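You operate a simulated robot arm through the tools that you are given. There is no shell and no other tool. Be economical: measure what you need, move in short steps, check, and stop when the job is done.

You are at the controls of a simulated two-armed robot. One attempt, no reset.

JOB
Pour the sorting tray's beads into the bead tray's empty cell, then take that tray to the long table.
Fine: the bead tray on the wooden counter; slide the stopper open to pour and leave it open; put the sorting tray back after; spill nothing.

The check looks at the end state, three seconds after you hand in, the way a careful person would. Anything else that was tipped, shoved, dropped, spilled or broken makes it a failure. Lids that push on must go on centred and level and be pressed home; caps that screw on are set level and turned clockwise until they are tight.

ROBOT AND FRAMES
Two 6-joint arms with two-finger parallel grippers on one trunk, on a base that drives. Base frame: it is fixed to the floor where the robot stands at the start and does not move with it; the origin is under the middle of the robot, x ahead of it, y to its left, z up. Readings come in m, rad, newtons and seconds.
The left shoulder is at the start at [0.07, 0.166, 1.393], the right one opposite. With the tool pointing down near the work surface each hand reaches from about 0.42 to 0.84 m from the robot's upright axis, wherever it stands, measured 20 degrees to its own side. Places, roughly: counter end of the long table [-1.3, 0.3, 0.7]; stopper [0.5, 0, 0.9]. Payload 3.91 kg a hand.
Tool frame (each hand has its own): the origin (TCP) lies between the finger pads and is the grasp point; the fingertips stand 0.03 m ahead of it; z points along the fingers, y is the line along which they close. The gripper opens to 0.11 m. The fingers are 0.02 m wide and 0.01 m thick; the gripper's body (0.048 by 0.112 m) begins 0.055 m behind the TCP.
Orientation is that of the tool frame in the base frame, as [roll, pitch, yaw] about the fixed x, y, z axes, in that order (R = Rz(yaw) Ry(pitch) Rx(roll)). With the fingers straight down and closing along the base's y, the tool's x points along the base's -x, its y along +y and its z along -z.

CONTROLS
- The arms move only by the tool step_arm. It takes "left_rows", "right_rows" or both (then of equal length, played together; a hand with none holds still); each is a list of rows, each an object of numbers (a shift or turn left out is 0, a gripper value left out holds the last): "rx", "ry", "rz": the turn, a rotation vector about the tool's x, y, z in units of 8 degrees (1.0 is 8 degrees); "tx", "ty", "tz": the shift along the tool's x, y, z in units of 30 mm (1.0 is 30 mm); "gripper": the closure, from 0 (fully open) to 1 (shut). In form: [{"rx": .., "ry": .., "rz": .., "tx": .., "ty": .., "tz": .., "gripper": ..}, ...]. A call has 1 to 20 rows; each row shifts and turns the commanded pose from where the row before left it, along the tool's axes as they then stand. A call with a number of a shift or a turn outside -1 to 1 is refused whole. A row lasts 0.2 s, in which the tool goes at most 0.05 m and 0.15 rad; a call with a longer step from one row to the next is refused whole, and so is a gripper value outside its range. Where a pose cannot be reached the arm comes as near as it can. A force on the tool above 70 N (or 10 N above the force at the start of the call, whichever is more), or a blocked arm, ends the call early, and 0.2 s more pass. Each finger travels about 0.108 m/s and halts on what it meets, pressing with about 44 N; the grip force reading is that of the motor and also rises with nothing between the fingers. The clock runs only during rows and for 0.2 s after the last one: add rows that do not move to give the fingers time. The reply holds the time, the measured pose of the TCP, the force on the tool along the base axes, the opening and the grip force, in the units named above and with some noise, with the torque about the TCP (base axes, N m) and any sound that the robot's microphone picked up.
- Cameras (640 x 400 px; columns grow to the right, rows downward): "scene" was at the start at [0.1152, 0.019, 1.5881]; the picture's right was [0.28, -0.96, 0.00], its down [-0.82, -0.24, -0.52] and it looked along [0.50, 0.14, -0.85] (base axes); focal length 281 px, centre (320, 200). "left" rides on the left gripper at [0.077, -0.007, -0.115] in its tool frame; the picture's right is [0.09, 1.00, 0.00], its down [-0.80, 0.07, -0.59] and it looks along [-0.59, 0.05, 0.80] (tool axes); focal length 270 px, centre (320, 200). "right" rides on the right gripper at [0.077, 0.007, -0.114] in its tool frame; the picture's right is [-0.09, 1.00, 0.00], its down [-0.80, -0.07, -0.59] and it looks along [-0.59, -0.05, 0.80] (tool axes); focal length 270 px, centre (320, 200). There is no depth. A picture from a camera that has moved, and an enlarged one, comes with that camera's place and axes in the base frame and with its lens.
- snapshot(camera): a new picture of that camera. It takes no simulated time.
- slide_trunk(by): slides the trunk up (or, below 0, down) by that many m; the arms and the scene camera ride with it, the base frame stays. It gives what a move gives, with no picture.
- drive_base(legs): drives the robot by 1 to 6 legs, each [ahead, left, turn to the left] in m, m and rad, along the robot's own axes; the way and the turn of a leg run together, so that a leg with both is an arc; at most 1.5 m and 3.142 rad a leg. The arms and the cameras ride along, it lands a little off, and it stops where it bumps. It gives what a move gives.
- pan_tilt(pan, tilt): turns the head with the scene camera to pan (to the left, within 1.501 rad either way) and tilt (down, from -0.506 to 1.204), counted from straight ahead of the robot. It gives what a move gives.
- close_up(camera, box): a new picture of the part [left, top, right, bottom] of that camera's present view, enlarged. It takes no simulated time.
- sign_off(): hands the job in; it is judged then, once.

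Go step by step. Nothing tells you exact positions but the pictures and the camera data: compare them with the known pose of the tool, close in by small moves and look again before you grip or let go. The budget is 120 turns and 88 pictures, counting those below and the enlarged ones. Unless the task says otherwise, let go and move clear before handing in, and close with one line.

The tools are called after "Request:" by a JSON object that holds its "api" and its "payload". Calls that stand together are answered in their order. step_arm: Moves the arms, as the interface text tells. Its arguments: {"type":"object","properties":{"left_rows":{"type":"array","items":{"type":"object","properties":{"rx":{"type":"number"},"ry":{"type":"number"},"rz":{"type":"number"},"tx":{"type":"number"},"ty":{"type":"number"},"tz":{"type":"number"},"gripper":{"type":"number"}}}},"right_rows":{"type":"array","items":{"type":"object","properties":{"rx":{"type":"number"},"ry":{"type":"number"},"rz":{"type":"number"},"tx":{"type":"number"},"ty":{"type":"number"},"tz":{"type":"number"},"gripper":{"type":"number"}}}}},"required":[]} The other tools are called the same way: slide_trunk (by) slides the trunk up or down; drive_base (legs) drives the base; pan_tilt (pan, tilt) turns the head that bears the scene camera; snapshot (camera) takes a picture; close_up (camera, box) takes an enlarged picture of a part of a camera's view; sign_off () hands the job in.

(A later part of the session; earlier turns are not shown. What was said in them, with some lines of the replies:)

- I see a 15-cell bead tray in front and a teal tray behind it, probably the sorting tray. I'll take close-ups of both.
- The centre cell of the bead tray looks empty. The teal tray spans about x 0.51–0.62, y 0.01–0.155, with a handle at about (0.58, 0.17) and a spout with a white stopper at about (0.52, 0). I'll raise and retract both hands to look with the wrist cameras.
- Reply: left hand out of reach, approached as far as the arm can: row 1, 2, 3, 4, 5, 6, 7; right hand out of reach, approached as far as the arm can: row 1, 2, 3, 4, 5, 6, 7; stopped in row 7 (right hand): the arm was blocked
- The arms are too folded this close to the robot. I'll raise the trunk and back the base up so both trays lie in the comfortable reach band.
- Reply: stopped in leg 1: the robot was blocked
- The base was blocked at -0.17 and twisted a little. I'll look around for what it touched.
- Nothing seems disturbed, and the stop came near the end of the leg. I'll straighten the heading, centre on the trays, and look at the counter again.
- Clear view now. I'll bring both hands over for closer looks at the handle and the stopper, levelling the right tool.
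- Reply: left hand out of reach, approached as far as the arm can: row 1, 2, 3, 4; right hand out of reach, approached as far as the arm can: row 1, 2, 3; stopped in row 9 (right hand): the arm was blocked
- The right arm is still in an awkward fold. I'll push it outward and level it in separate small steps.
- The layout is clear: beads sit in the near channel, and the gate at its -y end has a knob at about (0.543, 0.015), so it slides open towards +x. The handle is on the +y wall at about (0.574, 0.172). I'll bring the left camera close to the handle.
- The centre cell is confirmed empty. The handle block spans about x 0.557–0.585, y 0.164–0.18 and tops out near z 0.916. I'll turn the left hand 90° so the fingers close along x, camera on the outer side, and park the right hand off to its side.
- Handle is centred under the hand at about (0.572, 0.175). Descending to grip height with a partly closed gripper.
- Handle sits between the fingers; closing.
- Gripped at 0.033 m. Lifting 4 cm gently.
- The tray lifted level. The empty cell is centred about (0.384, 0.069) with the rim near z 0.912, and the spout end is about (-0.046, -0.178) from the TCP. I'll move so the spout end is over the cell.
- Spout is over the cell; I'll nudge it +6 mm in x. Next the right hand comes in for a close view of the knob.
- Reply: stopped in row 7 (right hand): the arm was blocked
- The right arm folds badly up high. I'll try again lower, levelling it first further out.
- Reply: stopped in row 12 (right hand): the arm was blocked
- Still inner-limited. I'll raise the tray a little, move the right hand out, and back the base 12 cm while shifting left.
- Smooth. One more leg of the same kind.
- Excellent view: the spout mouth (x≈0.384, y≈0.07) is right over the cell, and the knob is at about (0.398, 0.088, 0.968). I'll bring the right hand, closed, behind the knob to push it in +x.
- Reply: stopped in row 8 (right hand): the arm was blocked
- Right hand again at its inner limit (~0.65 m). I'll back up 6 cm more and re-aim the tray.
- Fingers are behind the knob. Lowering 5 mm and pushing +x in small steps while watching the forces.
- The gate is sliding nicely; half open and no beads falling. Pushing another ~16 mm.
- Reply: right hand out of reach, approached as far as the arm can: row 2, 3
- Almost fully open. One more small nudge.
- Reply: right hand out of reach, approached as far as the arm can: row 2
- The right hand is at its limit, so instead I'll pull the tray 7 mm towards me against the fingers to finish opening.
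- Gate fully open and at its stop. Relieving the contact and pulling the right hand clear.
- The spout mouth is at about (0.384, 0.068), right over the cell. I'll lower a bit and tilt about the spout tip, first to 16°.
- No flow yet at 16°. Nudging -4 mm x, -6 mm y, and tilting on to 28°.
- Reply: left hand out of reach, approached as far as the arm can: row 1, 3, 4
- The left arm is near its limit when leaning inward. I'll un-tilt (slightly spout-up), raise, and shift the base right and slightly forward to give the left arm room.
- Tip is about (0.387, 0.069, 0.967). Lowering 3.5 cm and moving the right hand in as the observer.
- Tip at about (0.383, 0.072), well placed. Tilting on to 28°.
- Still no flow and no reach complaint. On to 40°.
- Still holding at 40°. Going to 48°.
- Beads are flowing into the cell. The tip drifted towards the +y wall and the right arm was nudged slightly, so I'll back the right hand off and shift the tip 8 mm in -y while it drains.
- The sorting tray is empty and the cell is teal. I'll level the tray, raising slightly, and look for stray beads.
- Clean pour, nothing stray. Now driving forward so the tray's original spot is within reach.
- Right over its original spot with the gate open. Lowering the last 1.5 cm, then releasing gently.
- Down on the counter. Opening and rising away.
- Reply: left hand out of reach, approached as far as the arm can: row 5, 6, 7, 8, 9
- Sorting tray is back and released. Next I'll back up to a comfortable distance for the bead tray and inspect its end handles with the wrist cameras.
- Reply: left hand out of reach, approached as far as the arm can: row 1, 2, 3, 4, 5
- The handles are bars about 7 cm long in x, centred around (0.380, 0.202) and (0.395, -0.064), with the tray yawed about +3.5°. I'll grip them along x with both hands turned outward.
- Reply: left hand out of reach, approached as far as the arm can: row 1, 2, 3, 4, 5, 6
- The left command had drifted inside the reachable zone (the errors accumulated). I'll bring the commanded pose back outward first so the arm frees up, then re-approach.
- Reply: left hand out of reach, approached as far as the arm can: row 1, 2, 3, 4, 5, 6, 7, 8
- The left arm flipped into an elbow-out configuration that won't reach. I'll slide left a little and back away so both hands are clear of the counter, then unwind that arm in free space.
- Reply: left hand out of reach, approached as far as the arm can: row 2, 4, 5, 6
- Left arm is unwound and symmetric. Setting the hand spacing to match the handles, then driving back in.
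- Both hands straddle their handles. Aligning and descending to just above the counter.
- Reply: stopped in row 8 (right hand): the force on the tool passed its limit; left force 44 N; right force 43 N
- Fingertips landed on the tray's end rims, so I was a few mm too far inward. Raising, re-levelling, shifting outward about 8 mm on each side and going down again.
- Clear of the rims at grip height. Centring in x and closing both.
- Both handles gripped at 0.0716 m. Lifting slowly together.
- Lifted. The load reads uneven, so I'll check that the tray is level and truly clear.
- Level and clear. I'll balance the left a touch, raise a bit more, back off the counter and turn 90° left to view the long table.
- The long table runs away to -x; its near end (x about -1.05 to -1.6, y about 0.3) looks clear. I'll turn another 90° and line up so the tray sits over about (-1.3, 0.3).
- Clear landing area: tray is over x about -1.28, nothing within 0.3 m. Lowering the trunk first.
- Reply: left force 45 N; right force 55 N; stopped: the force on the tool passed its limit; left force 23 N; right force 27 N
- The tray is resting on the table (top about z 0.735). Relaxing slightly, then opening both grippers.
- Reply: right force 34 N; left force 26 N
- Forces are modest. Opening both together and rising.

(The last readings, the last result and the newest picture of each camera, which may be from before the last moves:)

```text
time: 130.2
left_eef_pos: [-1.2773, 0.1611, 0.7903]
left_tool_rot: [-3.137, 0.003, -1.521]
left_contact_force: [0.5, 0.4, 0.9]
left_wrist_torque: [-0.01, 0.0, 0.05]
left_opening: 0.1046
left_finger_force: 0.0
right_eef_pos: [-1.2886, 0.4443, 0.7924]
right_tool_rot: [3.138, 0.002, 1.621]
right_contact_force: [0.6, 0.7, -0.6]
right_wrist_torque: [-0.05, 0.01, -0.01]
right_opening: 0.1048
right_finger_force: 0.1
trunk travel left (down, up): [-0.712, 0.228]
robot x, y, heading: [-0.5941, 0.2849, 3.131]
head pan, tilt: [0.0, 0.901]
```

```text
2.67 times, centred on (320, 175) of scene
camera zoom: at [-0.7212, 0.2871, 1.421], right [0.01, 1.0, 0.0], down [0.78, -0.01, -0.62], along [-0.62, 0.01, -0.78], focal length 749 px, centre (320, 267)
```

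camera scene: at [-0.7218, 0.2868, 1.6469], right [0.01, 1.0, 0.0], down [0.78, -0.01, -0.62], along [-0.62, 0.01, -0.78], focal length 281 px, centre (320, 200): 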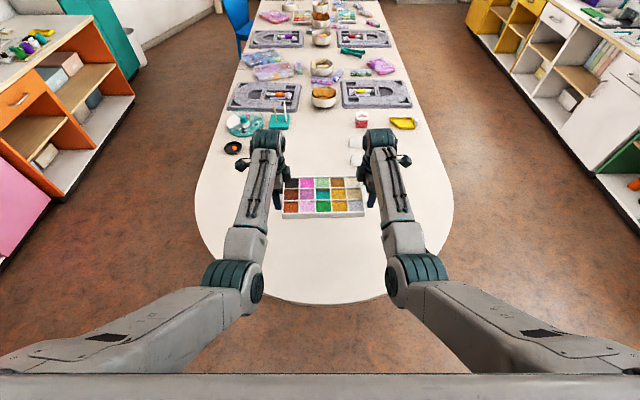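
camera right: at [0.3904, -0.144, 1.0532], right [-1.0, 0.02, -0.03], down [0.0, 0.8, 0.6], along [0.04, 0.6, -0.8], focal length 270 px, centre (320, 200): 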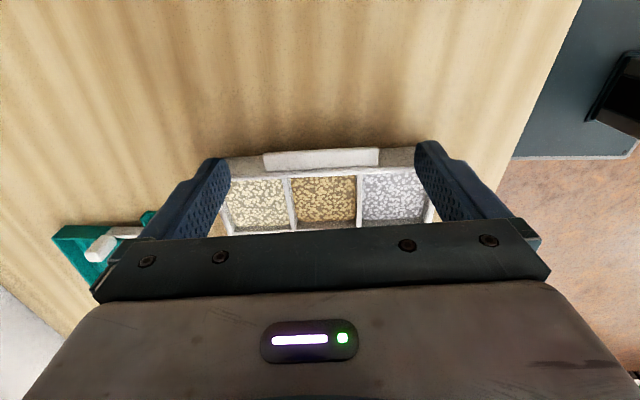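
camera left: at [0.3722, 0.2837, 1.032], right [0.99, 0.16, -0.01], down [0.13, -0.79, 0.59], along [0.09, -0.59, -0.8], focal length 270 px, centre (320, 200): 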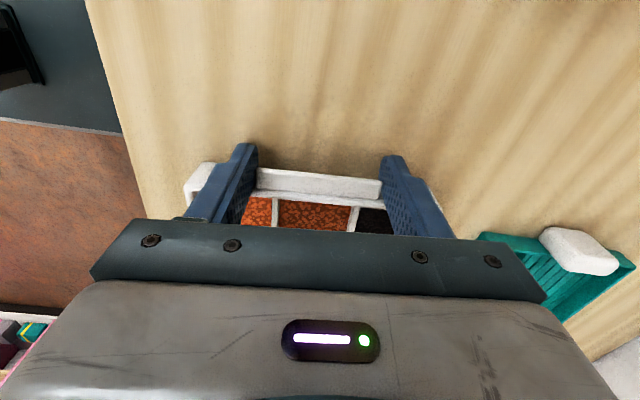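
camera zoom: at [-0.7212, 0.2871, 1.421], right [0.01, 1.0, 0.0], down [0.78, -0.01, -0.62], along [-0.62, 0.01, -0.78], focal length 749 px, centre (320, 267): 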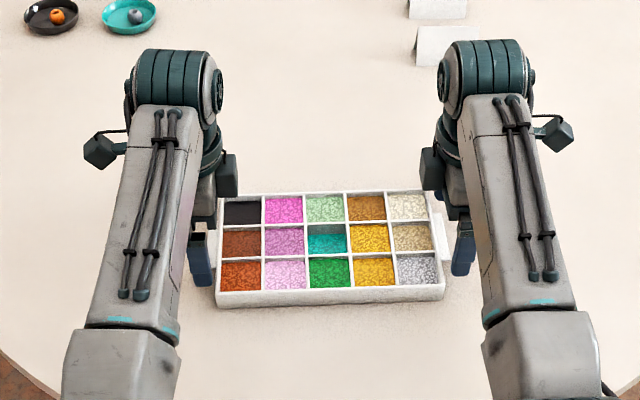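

The tray sits level on the table. Raising clear with the trunk and backing off for a final look.

Request:
{"api": "slide_trunk", "payload": {"by": 0.18}}

Request:
{"api": "drive_base", "payload": {"legs": [[-0.2, 0, 0]]}}

Request:
{"api": "snapshot", "payload": {"camera": "scene"}}

```text
time: 132.2
left_eef_pos: [-1.2779, 0.1607, 0.9719]
left_tool_rot: [-3.139, 0.001, -1.522]
left_contact_force: [0.2, 0.9, -0.1]
left_wrist_torque: [-0.01, 0.03, 0.02]
left_opening: 0.1046
left_finger_force: 0.0
right_eef_pos: [-1.2877, 0.4433, 0.9735]
right_tool_rot: [3.139, 0.005, 1.622]
right_contact_force: [1.0, -0.5, 0.8]
right_wrist_torque: [0.0, -0.01, -0.01]
right_opening: 0.1045
right_finger_force: 0.0
trunk travel left (down, up): [-0.892, 0.048]
robot x, y, heading: [-0.5909, 0.2866, 3.134]
head pan, tilt: [0.0, 0.901]
```

```text
time: 133.8
left_eef_pos: [-1.0825, 0.1609, 0.9706]
left_tool_rot: [-3.137, 0.001, -1.524]
left_contact_force: [0.9, 0.4, 0.7]
left_wrist_torque: [-0.04, -0.03, 0.0]
left_opening: 0.1043
left_finger_force: 0.0
right_eef_pos: [-1.0941, 0.443, 0.9703]
right_tool_rot: [3.137, 0.003, 1.619]
right_contact_force: [-0.5, 0.6, -0.1]
right_wrist_torque: [-0.03, -0.05, -0.02]
right_opening: 0.1045
right_finger_force: 0.0
trunk travel left (down, up): [-0.892, 0.048]
robot x, y, heading: [-0.3936, 0.2809, 3.134]
head pan, tilt: [0.0, 0.901]
```

```text
6 pictures are left
camera scene: at [-0.5276, 0.2851, 1.6007], right [0.01, 1.0, 0.0], down [0.79, -0.01, -0.62], along [-0.62, 0.01, -0.79], focal length 281 px, centre (320, 200)
```

scene: 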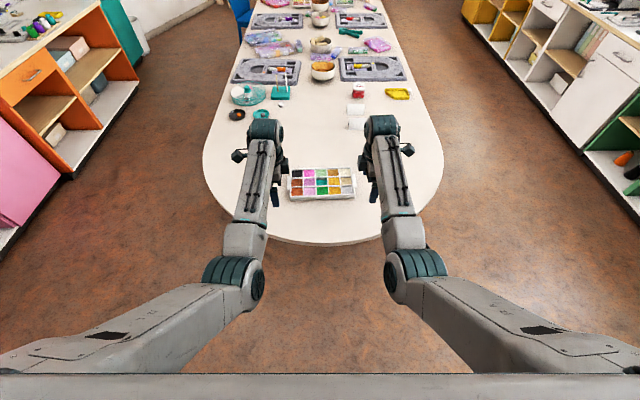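

The bead tray stands level on the long table with all its cells intact, and the empty sorting tray is back on the counter with its stopper open. Both hands are clear, so I'm handing in.

Request:
{"api": "sign_off", "payload": {}}

```text
The job is handed in.
```

The sorting tray's beads are in the bead tray's empty cell with no spill that I could see. The bead tray is on the counter end of the long table, and the sorting tray is back in its place on the counter with its stopper left open.
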